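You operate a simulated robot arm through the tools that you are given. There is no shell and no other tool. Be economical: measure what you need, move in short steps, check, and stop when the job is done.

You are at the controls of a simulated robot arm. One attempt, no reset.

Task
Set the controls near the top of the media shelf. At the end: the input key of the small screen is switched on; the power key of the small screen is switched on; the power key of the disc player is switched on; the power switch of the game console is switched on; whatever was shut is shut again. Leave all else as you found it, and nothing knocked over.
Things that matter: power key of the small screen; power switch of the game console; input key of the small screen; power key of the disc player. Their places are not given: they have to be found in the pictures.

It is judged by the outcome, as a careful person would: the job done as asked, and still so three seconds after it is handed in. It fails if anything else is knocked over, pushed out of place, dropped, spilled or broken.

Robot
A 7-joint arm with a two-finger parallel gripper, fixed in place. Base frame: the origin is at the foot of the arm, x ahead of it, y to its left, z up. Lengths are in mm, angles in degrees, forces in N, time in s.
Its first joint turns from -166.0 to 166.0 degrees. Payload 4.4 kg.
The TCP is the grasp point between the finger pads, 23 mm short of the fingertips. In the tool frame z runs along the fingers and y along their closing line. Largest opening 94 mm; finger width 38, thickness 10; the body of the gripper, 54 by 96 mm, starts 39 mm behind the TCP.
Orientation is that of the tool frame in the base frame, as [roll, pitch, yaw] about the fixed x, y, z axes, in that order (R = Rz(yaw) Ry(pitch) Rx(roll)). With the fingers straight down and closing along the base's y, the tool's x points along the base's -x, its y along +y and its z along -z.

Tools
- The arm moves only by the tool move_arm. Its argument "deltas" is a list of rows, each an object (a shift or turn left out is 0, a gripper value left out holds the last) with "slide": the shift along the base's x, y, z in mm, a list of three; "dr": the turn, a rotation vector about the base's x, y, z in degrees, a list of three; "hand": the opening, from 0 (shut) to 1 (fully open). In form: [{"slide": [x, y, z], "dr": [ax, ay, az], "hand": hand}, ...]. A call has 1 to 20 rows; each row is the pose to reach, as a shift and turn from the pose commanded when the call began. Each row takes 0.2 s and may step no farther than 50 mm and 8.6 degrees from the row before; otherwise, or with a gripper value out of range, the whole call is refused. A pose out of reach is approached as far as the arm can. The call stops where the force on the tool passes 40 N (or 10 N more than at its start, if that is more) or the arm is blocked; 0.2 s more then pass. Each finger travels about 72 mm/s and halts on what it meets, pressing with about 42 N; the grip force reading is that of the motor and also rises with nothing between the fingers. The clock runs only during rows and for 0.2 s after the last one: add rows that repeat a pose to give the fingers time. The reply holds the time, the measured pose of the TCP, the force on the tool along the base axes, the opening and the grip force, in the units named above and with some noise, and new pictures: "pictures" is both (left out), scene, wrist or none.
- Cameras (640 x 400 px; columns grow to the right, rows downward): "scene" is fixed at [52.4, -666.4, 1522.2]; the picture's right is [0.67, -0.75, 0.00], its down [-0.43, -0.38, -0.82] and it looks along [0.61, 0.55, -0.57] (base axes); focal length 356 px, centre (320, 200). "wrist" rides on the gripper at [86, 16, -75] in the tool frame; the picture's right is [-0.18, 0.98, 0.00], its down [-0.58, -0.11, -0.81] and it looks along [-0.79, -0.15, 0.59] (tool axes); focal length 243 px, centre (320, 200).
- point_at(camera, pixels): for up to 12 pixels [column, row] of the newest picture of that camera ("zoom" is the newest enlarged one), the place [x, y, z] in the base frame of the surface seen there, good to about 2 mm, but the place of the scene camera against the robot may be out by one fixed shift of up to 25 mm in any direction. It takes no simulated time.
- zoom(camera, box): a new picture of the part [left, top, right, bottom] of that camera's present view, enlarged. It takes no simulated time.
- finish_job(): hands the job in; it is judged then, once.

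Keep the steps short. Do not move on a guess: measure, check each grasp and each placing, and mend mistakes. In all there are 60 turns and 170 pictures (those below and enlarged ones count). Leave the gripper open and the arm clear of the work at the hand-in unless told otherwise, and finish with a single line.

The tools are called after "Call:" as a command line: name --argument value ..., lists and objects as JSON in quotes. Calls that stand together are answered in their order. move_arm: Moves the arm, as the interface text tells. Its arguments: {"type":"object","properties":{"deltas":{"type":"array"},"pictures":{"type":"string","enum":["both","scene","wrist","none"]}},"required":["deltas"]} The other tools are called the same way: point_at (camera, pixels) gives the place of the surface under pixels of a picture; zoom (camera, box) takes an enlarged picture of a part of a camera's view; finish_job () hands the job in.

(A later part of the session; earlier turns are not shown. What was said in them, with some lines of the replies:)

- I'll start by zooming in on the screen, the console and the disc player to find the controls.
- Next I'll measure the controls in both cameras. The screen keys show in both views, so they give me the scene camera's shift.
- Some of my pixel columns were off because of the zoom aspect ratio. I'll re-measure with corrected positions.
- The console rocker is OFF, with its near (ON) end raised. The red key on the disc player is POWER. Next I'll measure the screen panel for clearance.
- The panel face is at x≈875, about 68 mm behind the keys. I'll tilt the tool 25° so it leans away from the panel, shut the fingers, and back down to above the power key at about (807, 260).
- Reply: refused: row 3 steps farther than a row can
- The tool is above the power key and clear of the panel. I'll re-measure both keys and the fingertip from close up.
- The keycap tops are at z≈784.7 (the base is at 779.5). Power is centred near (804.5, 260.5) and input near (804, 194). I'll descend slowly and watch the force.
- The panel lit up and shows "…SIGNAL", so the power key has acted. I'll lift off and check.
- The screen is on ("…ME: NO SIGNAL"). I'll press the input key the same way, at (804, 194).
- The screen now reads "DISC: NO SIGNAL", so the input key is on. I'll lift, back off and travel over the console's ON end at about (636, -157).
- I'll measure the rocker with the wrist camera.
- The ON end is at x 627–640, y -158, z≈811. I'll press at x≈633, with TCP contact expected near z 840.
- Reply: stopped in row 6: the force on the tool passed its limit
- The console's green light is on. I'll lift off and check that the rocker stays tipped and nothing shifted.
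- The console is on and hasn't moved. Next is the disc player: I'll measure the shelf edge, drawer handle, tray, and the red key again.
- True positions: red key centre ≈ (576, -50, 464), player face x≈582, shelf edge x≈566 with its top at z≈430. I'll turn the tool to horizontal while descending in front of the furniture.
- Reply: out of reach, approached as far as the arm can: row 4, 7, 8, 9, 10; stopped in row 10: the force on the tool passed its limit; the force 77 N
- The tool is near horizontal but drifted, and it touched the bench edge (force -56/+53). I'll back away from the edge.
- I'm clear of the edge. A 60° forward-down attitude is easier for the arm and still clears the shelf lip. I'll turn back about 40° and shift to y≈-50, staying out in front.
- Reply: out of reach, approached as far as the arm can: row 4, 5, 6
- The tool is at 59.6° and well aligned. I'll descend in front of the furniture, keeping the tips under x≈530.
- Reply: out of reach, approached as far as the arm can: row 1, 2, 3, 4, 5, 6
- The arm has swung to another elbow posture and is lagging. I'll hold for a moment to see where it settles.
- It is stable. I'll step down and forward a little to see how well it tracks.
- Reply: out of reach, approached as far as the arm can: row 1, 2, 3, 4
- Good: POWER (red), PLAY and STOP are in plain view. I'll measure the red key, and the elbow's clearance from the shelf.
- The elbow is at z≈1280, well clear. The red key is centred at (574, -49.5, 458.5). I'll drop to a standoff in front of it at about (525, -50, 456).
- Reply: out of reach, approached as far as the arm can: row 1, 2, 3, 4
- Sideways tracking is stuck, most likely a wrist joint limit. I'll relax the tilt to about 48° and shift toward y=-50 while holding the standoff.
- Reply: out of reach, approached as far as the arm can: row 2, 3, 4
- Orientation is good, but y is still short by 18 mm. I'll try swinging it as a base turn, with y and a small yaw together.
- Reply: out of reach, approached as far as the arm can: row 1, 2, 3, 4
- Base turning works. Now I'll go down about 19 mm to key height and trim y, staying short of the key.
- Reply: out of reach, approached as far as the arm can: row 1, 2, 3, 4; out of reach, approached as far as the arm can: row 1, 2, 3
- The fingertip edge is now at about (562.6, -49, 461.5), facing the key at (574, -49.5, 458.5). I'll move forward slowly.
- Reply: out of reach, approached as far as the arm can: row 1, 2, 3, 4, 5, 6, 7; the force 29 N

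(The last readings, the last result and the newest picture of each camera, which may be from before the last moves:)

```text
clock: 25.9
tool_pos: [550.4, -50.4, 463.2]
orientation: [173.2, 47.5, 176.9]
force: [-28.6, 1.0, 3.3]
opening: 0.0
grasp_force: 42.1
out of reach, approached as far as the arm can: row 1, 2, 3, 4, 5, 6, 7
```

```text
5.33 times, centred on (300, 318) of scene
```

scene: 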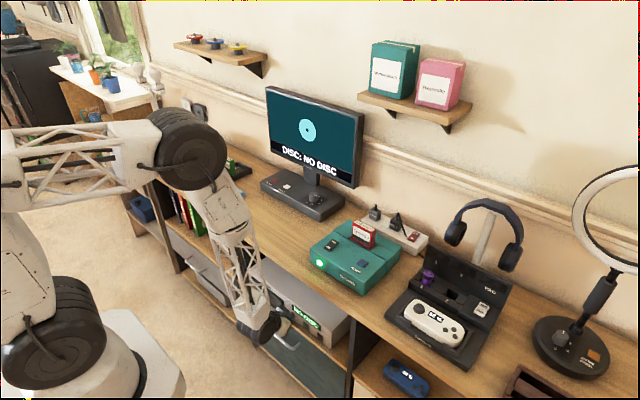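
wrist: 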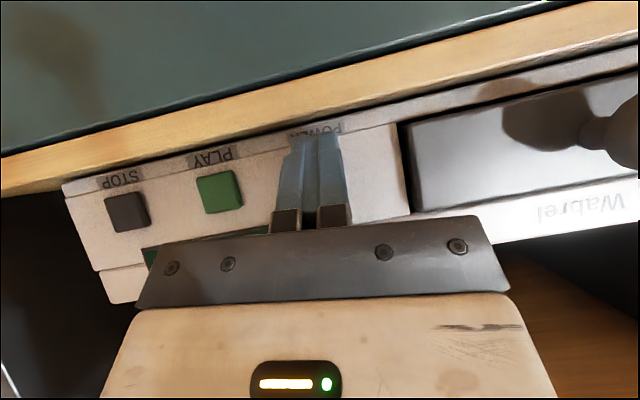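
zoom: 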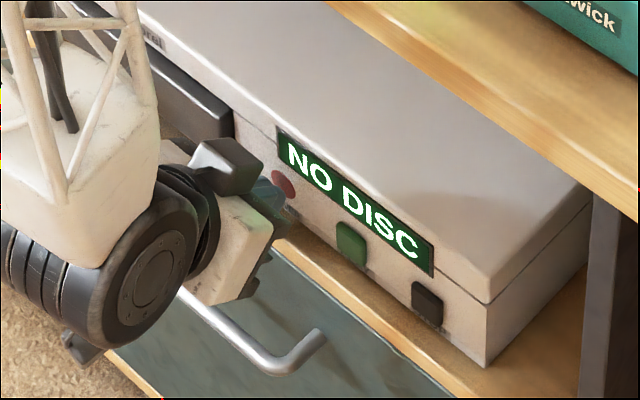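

The player display shows "NO DISC" and the screen shows "DISC: NO DISC", so the player is on. I'll back straight off, clear of everything, and open the gripper.

Call:
move_arm --deltas '[{"slide": [-15, 0, 3]}, {"slide": [-35, 0, 20]}, {"slide": [-50, 0, 55]}, {"slide": [-60, 0, 95]}, {"slide": [-65, 0, 140]}, {"slide": [-65, 0, 185]}, {"slide": [-65, 0, 230]}, {"slide": [-70, 0, 275]}, {"slide": [-75, 0, 320], "hand": 1}, {"slide": [-75, 0, 360]}, {"slide": [-75, 0, 360]}, {"slide": [-75, 0, 360]}]'

Call:
zoom --camera "scene" --box '[240, 220, 400, 360]'

Call:
zoom --camera "scene" --box '[250, 80, 370, 230]'

```text
clock: 28.5
tool_pos: [477.1, -50.4, 825.3]
orientation: [175.7, 48.0, 178.7]
force: [0.6, 0.3, 0.0]
opening: 94.0
grasp_force: 0.0
out of reach, approached as far as the arm can: row 1, 2, 3
```

scene: 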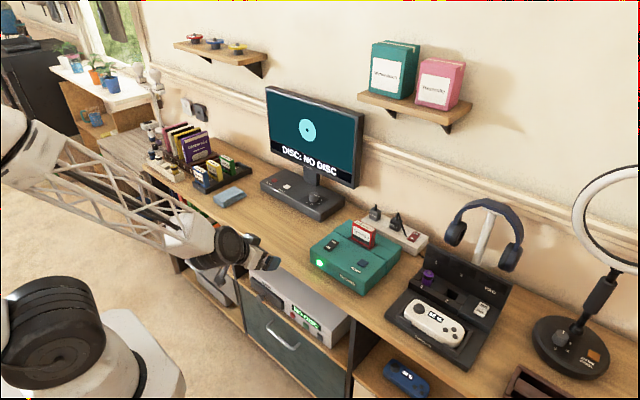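
wrist: 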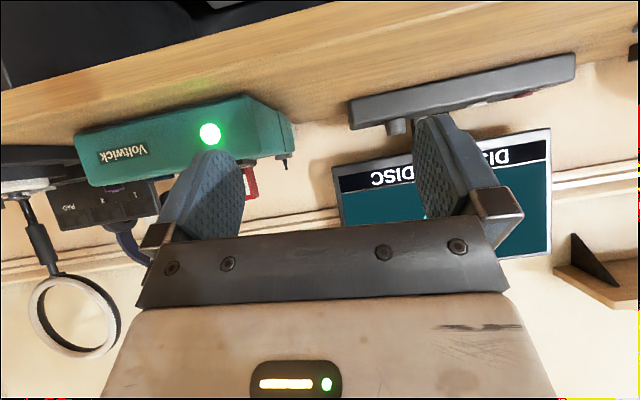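

```text
2.86 times, centred on (320, 290) of scene
```

zoom: 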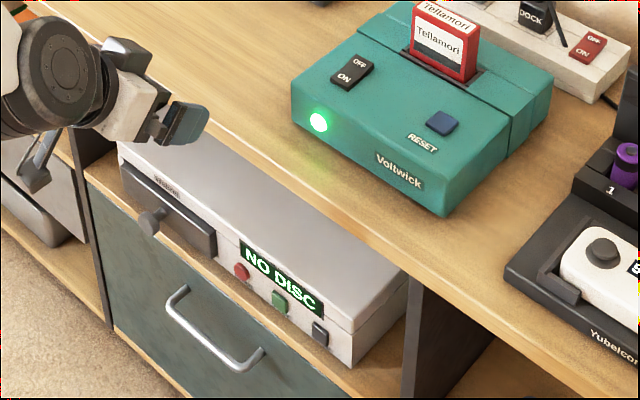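

```text
2.67 times, centred on (310, 155) of scene
```

zoom: 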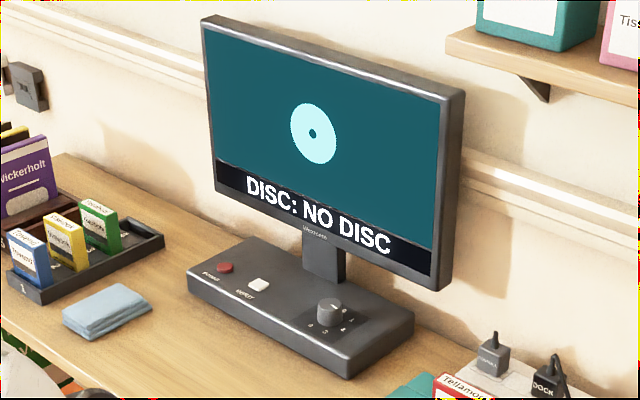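

All four controls are on, the disc player and console sit where they were, and nothing was opened. The gripper is open and the arm is clear, so I'm handing in.

Call:
finish_job

```text
The job is handed in.
```

The small screen's power and input keys, the disc player's power key and the game console's power switch are all on; the gripper bumped the fixed bench edge once, but nothing was moved or opened.
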